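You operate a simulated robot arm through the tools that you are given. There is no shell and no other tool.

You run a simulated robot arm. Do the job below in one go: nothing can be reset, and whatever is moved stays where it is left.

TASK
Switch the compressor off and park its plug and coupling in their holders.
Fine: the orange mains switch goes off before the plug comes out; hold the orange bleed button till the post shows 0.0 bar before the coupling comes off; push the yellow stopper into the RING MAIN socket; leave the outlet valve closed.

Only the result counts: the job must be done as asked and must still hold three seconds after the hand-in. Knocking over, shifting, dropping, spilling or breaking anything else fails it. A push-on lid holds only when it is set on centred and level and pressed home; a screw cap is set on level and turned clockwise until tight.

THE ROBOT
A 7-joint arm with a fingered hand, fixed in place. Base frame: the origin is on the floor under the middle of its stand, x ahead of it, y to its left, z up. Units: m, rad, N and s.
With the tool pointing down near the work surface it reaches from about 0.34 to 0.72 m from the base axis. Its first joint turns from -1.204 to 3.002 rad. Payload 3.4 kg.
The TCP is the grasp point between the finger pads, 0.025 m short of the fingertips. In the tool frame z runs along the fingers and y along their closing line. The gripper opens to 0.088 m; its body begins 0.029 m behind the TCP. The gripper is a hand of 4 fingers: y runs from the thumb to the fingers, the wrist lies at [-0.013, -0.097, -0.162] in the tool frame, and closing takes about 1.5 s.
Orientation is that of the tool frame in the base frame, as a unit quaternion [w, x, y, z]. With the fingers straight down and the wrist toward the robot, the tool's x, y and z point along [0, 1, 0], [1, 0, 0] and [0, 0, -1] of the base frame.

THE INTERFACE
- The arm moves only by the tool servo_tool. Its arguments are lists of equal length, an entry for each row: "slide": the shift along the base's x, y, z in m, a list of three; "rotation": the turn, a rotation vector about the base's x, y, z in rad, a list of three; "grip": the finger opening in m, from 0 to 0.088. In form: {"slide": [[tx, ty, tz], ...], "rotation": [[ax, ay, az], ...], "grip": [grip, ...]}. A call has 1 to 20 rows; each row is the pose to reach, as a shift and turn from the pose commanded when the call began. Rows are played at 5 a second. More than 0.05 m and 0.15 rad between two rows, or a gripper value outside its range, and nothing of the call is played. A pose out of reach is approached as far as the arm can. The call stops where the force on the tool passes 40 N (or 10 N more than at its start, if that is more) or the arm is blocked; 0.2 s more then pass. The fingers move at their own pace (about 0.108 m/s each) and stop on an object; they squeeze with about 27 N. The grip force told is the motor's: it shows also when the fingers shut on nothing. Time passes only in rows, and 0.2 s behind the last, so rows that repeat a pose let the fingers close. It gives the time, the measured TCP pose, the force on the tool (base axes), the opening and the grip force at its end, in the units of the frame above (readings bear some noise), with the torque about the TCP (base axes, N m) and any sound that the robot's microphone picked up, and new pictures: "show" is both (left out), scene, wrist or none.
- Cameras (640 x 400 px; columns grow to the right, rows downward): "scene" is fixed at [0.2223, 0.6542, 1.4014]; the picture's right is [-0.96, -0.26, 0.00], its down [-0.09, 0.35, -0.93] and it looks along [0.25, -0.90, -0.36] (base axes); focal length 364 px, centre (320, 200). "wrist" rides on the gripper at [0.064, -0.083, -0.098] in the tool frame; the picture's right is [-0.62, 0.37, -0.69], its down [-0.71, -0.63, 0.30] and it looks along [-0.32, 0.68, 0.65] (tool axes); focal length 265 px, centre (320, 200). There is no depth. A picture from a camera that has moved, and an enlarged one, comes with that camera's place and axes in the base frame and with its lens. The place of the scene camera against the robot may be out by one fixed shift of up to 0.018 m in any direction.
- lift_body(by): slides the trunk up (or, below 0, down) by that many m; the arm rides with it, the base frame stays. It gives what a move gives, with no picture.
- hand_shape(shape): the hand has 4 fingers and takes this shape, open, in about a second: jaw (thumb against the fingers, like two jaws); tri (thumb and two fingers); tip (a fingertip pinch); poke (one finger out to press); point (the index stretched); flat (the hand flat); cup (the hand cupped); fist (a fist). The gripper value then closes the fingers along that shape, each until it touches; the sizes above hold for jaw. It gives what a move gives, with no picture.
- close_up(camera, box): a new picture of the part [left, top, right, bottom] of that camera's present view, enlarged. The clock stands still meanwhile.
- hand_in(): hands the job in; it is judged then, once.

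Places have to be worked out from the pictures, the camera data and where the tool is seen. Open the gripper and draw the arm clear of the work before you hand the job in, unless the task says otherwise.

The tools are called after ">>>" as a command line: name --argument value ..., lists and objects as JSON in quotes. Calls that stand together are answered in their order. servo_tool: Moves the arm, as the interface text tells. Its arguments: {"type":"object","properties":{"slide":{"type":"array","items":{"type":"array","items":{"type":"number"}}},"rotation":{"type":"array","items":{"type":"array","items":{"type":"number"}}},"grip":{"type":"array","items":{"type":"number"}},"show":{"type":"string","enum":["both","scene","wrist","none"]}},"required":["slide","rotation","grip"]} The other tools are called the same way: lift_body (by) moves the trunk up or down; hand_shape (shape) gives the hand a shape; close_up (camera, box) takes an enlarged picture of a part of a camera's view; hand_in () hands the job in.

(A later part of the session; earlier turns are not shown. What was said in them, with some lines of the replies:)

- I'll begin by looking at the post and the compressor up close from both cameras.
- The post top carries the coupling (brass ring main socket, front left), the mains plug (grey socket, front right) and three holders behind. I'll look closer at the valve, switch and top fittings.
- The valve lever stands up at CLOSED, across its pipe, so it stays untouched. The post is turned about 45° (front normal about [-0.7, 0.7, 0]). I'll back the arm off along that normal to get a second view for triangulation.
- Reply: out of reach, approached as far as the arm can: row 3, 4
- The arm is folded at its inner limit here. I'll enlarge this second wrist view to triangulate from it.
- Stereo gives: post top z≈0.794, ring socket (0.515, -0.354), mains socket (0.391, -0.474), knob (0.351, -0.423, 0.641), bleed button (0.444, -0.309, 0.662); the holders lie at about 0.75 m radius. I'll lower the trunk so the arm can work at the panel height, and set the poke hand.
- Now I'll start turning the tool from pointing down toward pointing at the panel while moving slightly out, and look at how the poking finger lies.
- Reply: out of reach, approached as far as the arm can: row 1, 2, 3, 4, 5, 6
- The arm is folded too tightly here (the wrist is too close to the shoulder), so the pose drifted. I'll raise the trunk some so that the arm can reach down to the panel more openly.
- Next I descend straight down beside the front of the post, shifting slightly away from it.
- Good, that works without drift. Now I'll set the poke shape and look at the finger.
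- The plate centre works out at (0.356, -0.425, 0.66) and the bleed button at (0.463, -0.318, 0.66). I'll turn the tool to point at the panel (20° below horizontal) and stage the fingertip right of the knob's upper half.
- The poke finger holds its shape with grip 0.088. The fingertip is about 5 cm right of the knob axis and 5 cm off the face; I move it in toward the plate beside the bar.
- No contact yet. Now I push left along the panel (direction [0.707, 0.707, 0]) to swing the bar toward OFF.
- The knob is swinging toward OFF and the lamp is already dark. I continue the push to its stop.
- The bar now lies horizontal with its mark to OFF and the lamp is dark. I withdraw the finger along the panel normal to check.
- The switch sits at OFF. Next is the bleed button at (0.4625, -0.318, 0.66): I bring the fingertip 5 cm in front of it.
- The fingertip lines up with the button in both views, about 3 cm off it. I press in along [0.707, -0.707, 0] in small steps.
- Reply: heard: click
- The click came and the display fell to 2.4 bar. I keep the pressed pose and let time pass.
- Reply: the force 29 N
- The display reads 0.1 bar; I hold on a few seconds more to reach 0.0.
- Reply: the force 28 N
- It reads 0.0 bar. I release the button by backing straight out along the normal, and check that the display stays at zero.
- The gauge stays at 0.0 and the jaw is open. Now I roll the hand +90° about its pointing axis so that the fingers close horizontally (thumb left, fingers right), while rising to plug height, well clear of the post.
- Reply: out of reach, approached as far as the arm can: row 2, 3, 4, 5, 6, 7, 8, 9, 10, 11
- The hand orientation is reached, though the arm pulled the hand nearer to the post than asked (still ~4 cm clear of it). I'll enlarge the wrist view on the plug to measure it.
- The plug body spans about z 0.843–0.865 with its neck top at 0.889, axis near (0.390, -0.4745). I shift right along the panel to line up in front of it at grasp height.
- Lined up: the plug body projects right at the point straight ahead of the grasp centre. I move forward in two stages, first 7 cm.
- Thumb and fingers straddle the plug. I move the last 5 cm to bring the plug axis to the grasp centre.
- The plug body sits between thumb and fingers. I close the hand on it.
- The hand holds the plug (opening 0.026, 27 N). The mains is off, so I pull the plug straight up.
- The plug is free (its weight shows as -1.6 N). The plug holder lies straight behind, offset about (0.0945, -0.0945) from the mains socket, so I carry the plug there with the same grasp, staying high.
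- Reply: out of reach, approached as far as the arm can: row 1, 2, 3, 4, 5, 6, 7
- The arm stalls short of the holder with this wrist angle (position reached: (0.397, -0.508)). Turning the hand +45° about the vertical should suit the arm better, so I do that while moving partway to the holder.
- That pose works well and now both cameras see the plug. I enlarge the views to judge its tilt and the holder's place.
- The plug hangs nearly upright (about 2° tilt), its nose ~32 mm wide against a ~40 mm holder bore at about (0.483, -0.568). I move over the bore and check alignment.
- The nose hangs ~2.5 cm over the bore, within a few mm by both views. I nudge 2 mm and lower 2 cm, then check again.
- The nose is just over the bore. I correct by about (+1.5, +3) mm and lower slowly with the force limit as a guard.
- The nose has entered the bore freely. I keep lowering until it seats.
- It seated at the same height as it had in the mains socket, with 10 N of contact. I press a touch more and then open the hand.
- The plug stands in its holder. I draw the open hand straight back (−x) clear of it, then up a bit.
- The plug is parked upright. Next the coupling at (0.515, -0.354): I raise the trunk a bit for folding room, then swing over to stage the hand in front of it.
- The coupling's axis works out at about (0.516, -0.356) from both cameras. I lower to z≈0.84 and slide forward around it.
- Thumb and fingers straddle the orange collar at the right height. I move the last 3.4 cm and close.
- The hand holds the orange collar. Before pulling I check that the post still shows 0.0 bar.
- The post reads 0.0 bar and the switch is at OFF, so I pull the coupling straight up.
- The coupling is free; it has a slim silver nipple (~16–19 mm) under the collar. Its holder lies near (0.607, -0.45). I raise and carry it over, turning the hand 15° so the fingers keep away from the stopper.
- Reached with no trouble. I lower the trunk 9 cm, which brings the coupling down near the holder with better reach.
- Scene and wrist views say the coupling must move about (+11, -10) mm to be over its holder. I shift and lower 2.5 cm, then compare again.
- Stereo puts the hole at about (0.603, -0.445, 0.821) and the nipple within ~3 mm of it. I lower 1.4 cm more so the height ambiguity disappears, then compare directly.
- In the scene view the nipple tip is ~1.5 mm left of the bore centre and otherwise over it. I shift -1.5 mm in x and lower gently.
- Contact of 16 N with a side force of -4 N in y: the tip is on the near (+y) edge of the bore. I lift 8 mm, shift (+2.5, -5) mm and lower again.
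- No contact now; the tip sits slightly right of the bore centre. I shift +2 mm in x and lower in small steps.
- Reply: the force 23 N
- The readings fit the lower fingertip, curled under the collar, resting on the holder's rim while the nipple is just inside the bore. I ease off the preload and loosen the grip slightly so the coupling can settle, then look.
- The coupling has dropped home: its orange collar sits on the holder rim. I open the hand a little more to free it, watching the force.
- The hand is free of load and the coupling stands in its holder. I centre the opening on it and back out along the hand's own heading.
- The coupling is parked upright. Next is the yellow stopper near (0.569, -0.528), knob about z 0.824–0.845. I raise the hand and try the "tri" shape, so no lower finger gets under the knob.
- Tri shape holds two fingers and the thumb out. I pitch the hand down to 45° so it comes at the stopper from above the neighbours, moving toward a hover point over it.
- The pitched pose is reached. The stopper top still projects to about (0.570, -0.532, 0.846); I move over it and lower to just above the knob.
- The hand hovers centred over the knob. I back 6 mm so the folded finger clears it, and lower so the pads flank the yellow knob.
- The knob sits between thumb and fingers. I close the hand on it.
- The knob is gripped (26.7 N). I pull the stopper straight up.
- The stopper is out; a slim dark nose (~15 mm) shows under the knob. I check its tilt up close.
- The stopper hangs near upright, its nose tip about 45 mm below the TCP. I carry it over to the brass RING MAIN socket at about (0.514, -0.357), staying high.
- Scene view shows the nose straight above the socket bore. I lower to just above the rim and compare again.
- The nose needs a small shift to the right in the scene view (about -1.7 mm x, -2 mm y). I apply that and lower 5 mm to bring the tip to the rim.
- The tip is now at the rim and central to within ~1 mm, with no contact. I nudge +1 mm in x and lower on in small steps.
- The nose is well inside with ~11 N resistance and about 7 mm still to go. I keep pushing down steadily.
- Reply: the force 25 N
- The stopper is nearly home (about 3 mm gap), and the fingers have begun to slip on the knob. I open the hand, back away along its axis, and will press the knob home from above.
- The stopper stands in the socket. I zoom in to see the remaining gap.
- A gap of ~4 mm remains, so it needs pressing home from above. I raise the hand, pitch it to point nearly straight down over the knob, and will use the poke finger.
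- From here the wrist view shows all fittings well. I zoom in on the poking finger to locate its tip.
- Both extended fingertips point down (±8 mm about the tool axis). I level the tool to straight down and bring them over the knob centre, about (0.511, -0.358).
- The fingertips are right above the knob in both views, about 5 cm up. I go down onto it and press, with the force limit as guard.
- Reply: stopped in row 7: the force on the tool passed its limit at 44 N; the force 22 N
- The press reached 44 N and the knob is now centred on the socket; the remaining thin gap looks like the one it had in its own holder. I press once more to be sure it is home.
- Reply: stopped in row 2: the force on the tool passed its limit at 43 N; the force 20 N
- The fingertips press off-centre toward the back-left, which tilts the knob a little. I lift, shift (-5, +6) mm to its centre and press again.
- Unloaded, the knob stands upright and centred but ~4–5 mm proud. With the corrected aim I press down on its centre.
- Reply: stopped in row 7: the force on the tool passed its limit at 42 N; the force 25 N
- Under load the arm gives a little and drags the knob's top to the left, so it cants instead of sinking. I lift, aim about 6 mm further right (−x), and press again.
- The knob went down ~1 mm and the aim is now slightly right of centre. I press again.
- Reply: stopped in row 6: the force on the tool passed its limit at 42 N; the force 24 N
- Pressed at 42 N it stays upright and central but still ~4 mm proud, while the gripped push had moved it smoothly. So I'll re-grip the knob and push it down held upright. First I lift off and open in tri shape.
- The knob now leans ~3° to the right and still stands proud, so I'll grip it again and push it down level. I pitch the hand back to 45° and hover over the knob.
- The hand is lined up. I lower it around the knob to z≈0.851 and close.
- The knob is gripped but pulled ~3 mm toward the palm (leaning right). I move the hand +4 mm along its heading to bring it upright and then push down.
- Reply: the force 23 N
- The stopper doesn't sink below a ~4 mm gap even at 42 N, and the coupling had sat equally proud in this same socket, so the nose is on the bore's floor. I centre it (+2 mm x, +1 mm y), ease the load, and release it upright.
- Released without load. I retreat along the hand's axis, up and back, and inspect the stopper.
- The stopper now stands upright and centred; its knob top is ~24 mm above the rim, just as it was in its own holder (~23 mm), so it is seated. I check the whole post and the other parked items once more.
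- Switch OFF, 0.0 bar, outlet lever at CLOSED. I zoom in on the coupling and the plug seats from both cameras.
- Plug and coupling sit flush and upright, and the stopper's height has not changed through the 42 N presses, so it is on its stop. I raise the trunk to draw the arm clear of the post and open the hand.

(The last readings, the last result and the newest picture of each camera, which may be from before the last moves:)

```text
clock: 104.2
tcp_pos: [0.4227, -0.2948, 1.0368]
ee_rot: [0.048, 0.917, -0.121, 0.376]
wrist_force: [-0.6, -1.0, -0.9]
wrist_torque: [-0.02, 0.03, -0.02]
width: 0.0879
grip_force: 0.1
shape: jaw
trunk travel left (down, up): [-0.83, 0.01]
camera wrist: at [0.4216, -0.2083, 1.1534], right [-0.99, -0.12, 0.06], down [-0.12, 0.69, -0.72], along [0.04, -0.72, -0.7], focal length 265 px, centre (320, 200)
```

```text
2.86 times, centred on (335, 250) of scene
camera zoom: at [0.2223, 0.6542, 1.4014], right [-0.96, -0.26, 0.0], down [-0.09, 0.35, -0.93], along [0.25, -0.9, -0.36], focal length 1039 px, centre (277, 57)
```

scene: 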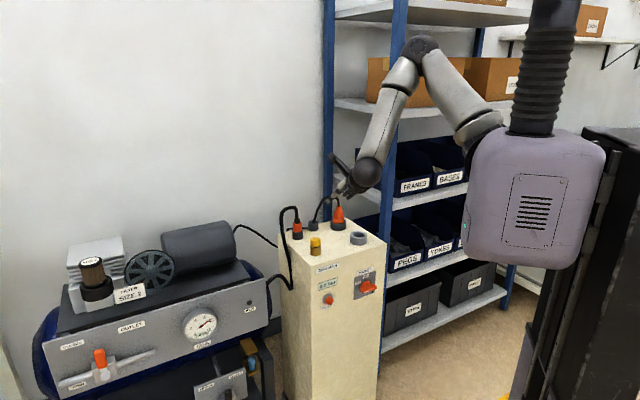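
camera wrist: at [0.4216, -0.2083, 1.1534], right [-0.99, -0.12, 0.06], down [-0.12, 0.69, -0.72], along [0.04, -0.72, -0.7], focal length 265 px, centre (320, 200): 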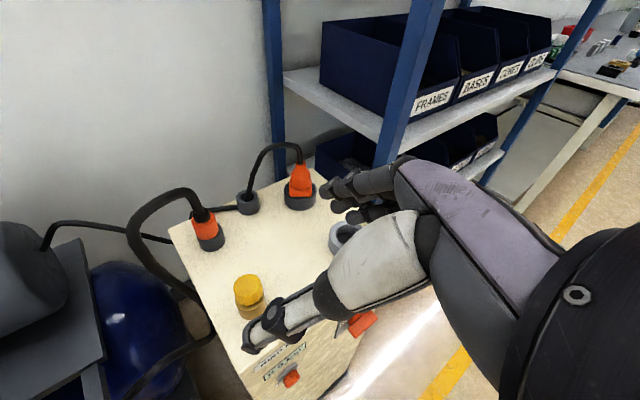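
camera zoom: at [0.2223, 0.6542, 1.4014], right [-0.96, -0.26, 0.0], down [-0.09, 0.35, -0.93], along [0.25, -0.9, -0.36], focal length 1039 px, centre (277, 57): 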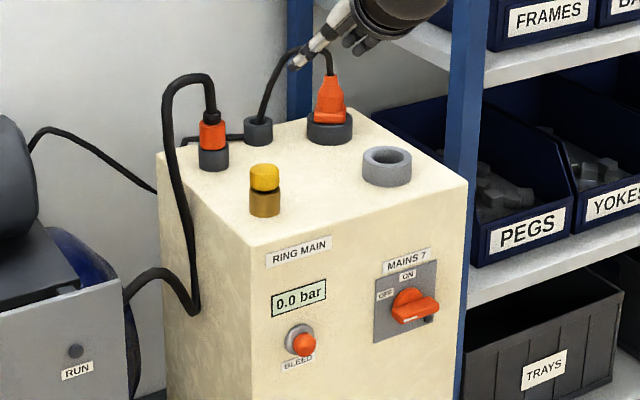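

Everything stands in place with the arm clear. One last enlarged look at the stopper's seat before handing in.

>>> close_up --camera "scene" --box '[286, 218, 346, 268]'

>>> close_up --camera "wrist" --box '[210, 250, 290, 330]'

```text
8.00 times, centred on (316, 243) of scene
camera zoom: at [0.2223, 0.6542, 1.4014], right [-0.96, -0.26, 0.0], down [-0.09, 0.35, -0.93], along [0.25, -0.9, -0.36], focal length 2908 px, centre (352, -144)
```

zoom: 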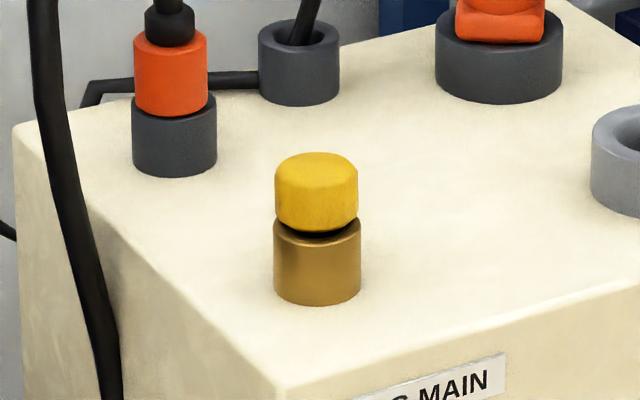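

```text
5.00 times, centred on (250, 290) of wrist
camera zoom: at [0.4216, -0.2083, 1.1534], right [-0.99, -0.12, 0.06], down [-0.12, 0.69, -0.72], along [0.04, -0.72, -0.7], focal length 1327 px, centre (670, -250)
```

zoom: 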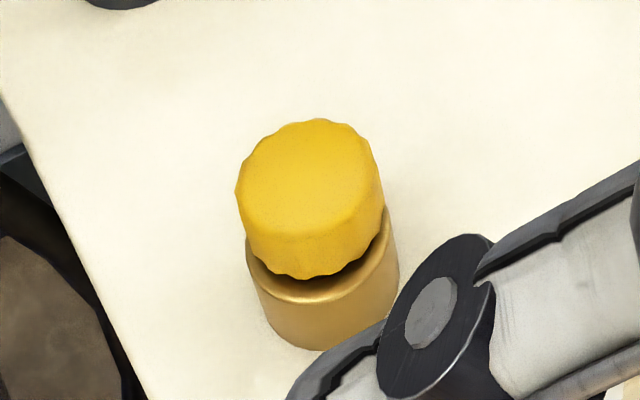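

The stopper still rocks slightly and stands ~2 mm higher than it did in its own holder, so I want one more, truly central press. I set the poke hand, pitch it straight down, and bring it over the knob.

>>> hand_shape --shape "poke"

>>> servo_tool --slide '[[0.0143, -0.0095, 0], [0.0286, -0.019, 0], [0.0429, -0.0286, -0.005], [0.0572, -0.038, -0.012], [0.0715, -0.0477, -0.02], [0.0858, -0.0572, -0.03]]' --rotation '[[0.0334, 0.1256, 0], [0.0668, 0.2512, 0], [0.1003, 0.3768, 0], [0.1337, 0.5023, 0], [0.1671, 0.6279, 0], [0.2005, 0.7535, 0]]' --grip '[0.088, 0.088, 0.088, 0.088, 0.088, 0.088]' --show "none"

>>> lift_body --by -0.09

>>> close_up --camera "scene" --box '[295, 210, 340, 258]'

>>> close_up --camera "wrist" --box '[180, 180, 360, 360]'

```text
clock: 105.0
tcp_pos: [0.4235, -0.2953, 1.0362]
ee_rot: [0.048, 0.918, -0.121, 0.376]
wrist_force: [-1.3, 0.5, 0.5]
wrist_torque: [0.0, 0.01, 0.0]
width: 0.0002
grip_force: 0.1
shape: poke
trunk travel left (down, up): [-0.83, 0.01]
```

```text
clock: 106.5
tcp_pos: [0.5102, -0.3519, 1.006]
ee_rot: [-0.002, 0.991, -0.132, -0.004]
wrist_force: [0.1, -0.1, 0.0]
wrist_torque: [0.02, 0.01, 0.02]
width: 0.0001
grip_force: 0.0
shape: poke
trunk travel left (down, up): [-0.83, 0.01]
```

```text
clock: 107.7
tcp_pos: [0.508, -0.3522, 0.9178]
ee_rot: [-0.001, 0.991, -0.132, -0.002]
wrist_force: [0.2, 0.6, 0.2]
wrist_torque: [-0.01, 0.02, 0.02]
width: 0.0
grip_force: 0.1
shape: poke
trunk travel left (down, up): [-0.74, 0.1]
```

```text
8.33 times, centred on (318, 234) of scene
camera zoom: at [0.2223, 0.6542, 1.4014], right [-0.96, -0.26, 0.0], down [-0.09, 0.35, -0.93], along [0.25, -0.9, -0.36], focal length 3029 px, centre (341, -83)
```

zoom: 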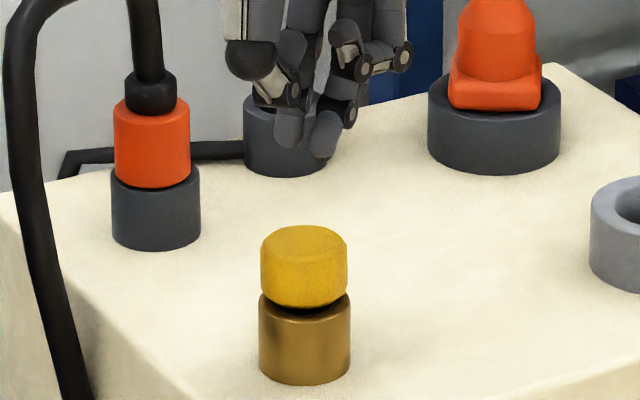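

```text
2.22 times, centred on (270, 270) of wrist
camera zoom: at [0.5914, -0.2881, 1.0171], right [-0.69, -0.2, 0.69], down [-0.53, 0.8, -0.3], along [-0.49, -0.57, -0.65], focal length 590 px, centre (431, 44)
```

zoom: 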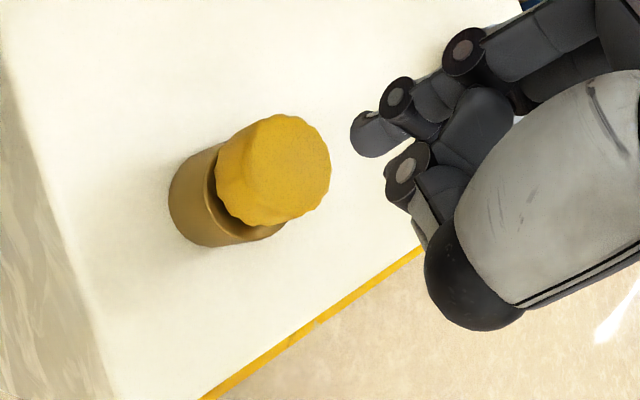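

The two fingertips straddle the knob centre. I press down, letting the tool drift slightly back and pitch as it loads to cancel the arm's give.

>>> servo_tool --slide '[[0, 0, -0.02], [0, 0, -0.034], [0, 0, -0.039], [-0.0007, 0, -0.041], [-0.0014, 0, -0.043], [-0.0021, 0, -0.045], [-0.0028, 0, -0.047], [-0.0035, 0, -0.049], [-0.0042, 0, -0.051], [-0.0049, 0, -0.053]]' --rotation '[[0, 0, 0], [0, 0, 0], [0, 0, 0], [0.0015, 0.0058, 0], [0.003, 0.0116, 0], [0.0045, 0.0174, 0], [0.006, 0.0232, 0], [0.0075, 0.029, 0], [0.009, 0.0348, 0], [0.0105, 0.0406, 0]]' --grip '[0.088, 0.088, 0.088, 0.088, 0.088, 0.088, 0.088, 0.088, 0.088, 0.088]' --show "none"

>>> close_up --camera "scene" --box '[300, 222, 333, 258]'

>>> close_up --camera "wrist" --box '[200, 190, 360, 350]'

```text
clock: 109.4
tcp_pos: [0.5085, -0.3507, 0.8782]
ee_rot: [0.0, 0.991, -0.132, -0.005]
wrist_force: [-1.6, 0.2, 22.2]
wrist_torque: [-0.02, 0.12, 0.03]
width: 0.0
grip_force: 0.0
shape: poke
trunk travel left (down, up): [-0.74, 0.1]
stopped in row 8: the force on the tool passed its limit at 42 N (the readings are from after the stop); the commanded pose is now the measured one
```

```text
11.11 times, centred on (316, 240) of scene
camera zoom: at [0.2223, 0.6542, 1.4014], right [-0.96, -0.26, 0.0], down [-0.09, 0.35, -0.93], along [0.25, -0.9, -0.36], focal length 4039 px, centre (359, -244)
```

zoom: 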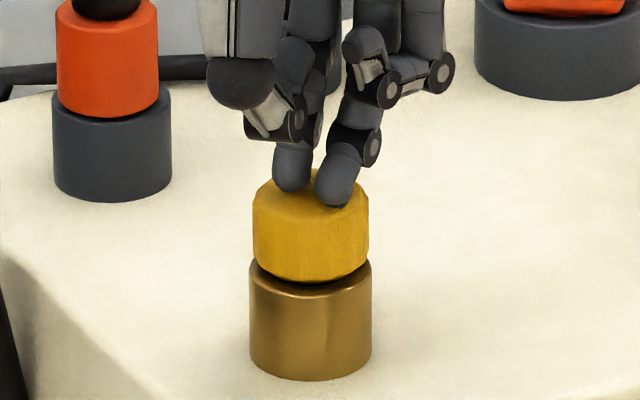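

```text
2.50 times, centred on (280, 270) of wrist
camera zoom: at [0.5918, -0.2875, 0.9758], right [-0.69, -0.19, 0.7], down [-0.53, 0.8, -0.3], along [-0.5, -0.57, -0.65], focal length 664 px, centre (420, 25)
```

zoom: 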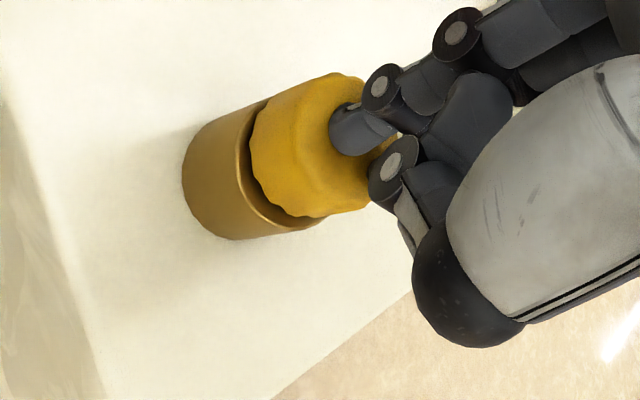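

Pressed squarely at 42 N, the knob stays level, centred and at the same height: it is on its stop, standing as proud as the coupling did in this socket. I lift off straight up and clear the arm.

>>> servo_tool --slide '[[0, 0, 0.01], [0, 0, 0.03], [-0.005, 0.003, 0.06], [-0.015, 0.01, 0.09], [-0.025, 0.02, 0.12]]' --rotation '[[0, 0, 0], [0, 0, 0], [0, 0, 0], [0, 0, 0], [0, 0, 0]]' --grip '[0.088, 0.088, 0.088, 0.088, 0.088]' --show "none"

>>> lift_body --by 0.09

>>> hand_shape --shape "jaw"

>>> servo_tool --slide '[[-0.015, 0.015, 0], [-0.03, 0.03, 0], [-0.03, 0.03, 0], [-0.03, 0.03, 0]]' --rotation '[[0, 0, 0], [0, 0, 0], [0, 0, 0], [0, 0, 0]]' --grip '[0.088, 0.088, 0.088, 0.088]'

>>> close_up --camera "scene" --box '[275, 190, 385, 310]'

>>> close_up --camera "scene" --box '[300, 222, 333, 258]'

```text
clock: 110.6
tcp_pos: [0.4828, -0.333, 0.9938]
ee_rot: [-0.001, 0.991, -0.133, -0.009]
wrist_force: [-0.4, 0.4, -0.2]
wrist_torque: [0.0, 0.01, 0.02]
width: 0.0001
grip_force: 0.0
shape: poke
trunk travel left (down, up): [-0.74, 0.1]
```

```text
clock: 111.8
tcp_pos: [0.4831, -0.333, 1.083]
ee_rot: [-0.001, 0.991, -0.131, -0.009]
wrist_force: [0.5, 0.3, -0.5]
wrist_torque: [-0.01, 0.04, 0.0]
width: 0.0002
grip_force: 0.0
shape: poke
trunk travel left (down, up): [-0.83, 0.01]
```

```text
clock: 112.7
tcp_pos: [0.484, -0.3323, 1.0823]
ee_rot: [-0.001, 0.991, -0.132, -0.01]
wrist_force: [0.5, -0.3, 0.5]
wrist_torque: [-0.03, -0.04, 0.02]
width: 0.0877
grip_force: 0.0
shape: jaw
trunk travel left (down, up): [-0.83, 0.01]
```

```text
clock: 113.7
tcp_pos: [0.4529, -0.302, 1.0829]
ee_rot: [-0.001, 0.991, -0.131, -0.009]
wrist_force: [-0.2, 0.2, -0.4]
wrist_torque: [0.03, -0.02, 0.01]
width: 0.0879
grip_force: 0.0
shape: jaw
trunk travel left (down, up): [-0.83, 0.01]
camera wrist: at [0.5384, -0.239, 1.1817], right [-0.68, -0.2, 0.7], down [-0.53, 0.8, -0.29], along [-0.5, -0.57, -0.65], focal length 265 px, centre (320, 200)
```

scene: 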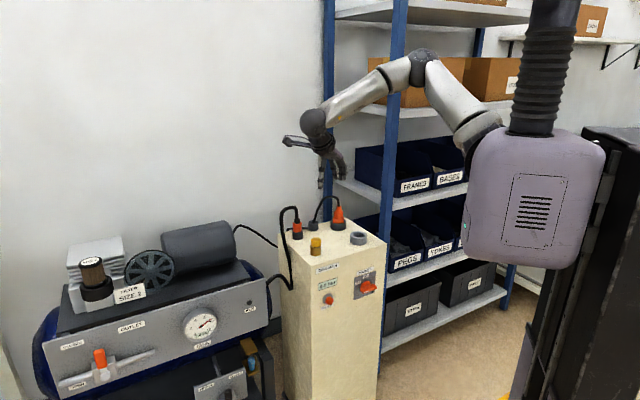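
wrist: 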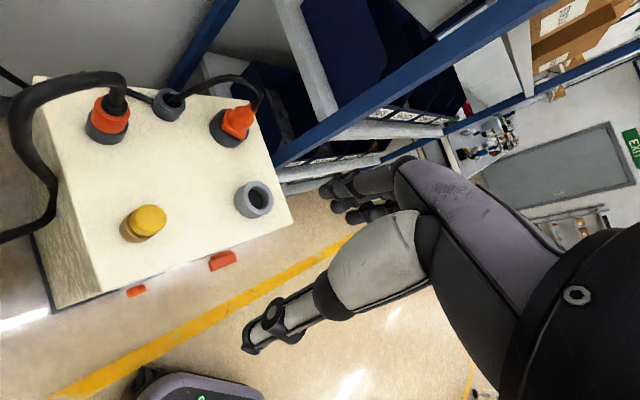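

```text
3.33 times, centred on (330, 250) of scene
camera zoom: at [0.2223, 0.6542, 1.4014], right [-0.96, -0.26, 0.0], down [-0.09, 0.35, -0.93], along [0.25, -0.9, -0.36], focal length 1212 px, centre (287, 33)
```

zoom: 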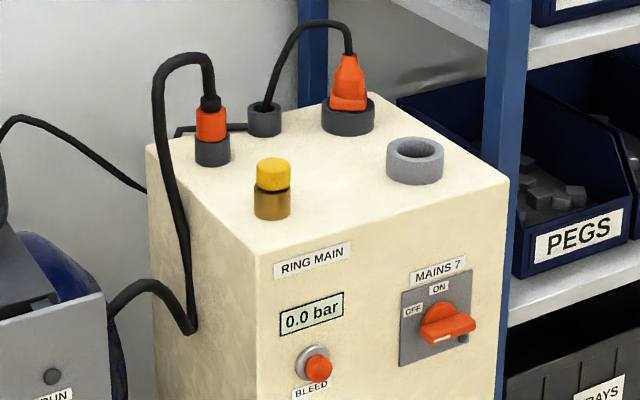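

```text
11.11 times, centred on (316, 240) of scene
camera zoom: at [0.2223, 0.6542, 1.4014], right [-0.96, -0.26, 0.0], down [-0.09, 0.35, -0.93], along [0.25, -0.9, -0.36], focal length 4039 px, centre (359, -244)
```

zoom: 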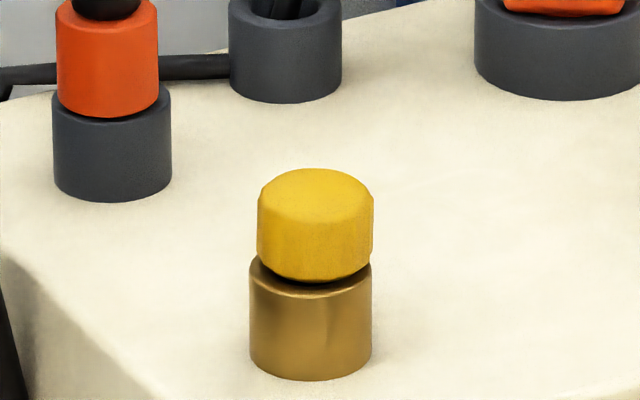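

All is in order: plug and coupling parked upright, stopper seated in RING MAIN, switch at OFF, 0.0 bar shown, and the outlet lever still at CLOSED. The hand is open and well above the post, so I hand the job in.

>>> hand_in

```text
The job is handed in.
```

The job is handed in: the compressor is off and both the plug and the coupling are in their holders. No result came back with the hand-in, so what follows is from my last readings and pictures.

- **Mains switch:** turned to OFF with the lamp dark before the plug was pulled. The plug now sits flush in its holder.
- **Bleed:** I held the button until the post read 0.0 bar, and it still read 0.0 bar just before the coupling came off.
- **Coupling:** it sits upright in its holder. The last centimetre or so it dropped in on its own when I loosened the grip, because a fingertip was caught on the rim.
- **Yellow stopper:** it is in the RING MAIN socket but stands about 4 mm proud, roughly as the coupling did there. It did not go deeper under repeated presses of about 42 N, so I took it as fully seated. It can still rock a little and leans 1–2°. This is the part I am least sure of.
- **Outlet valve:** not touched. The lever still points to CLOSED.

The arm is raised clear of the post with the hand open, and I saw nothing else moved.
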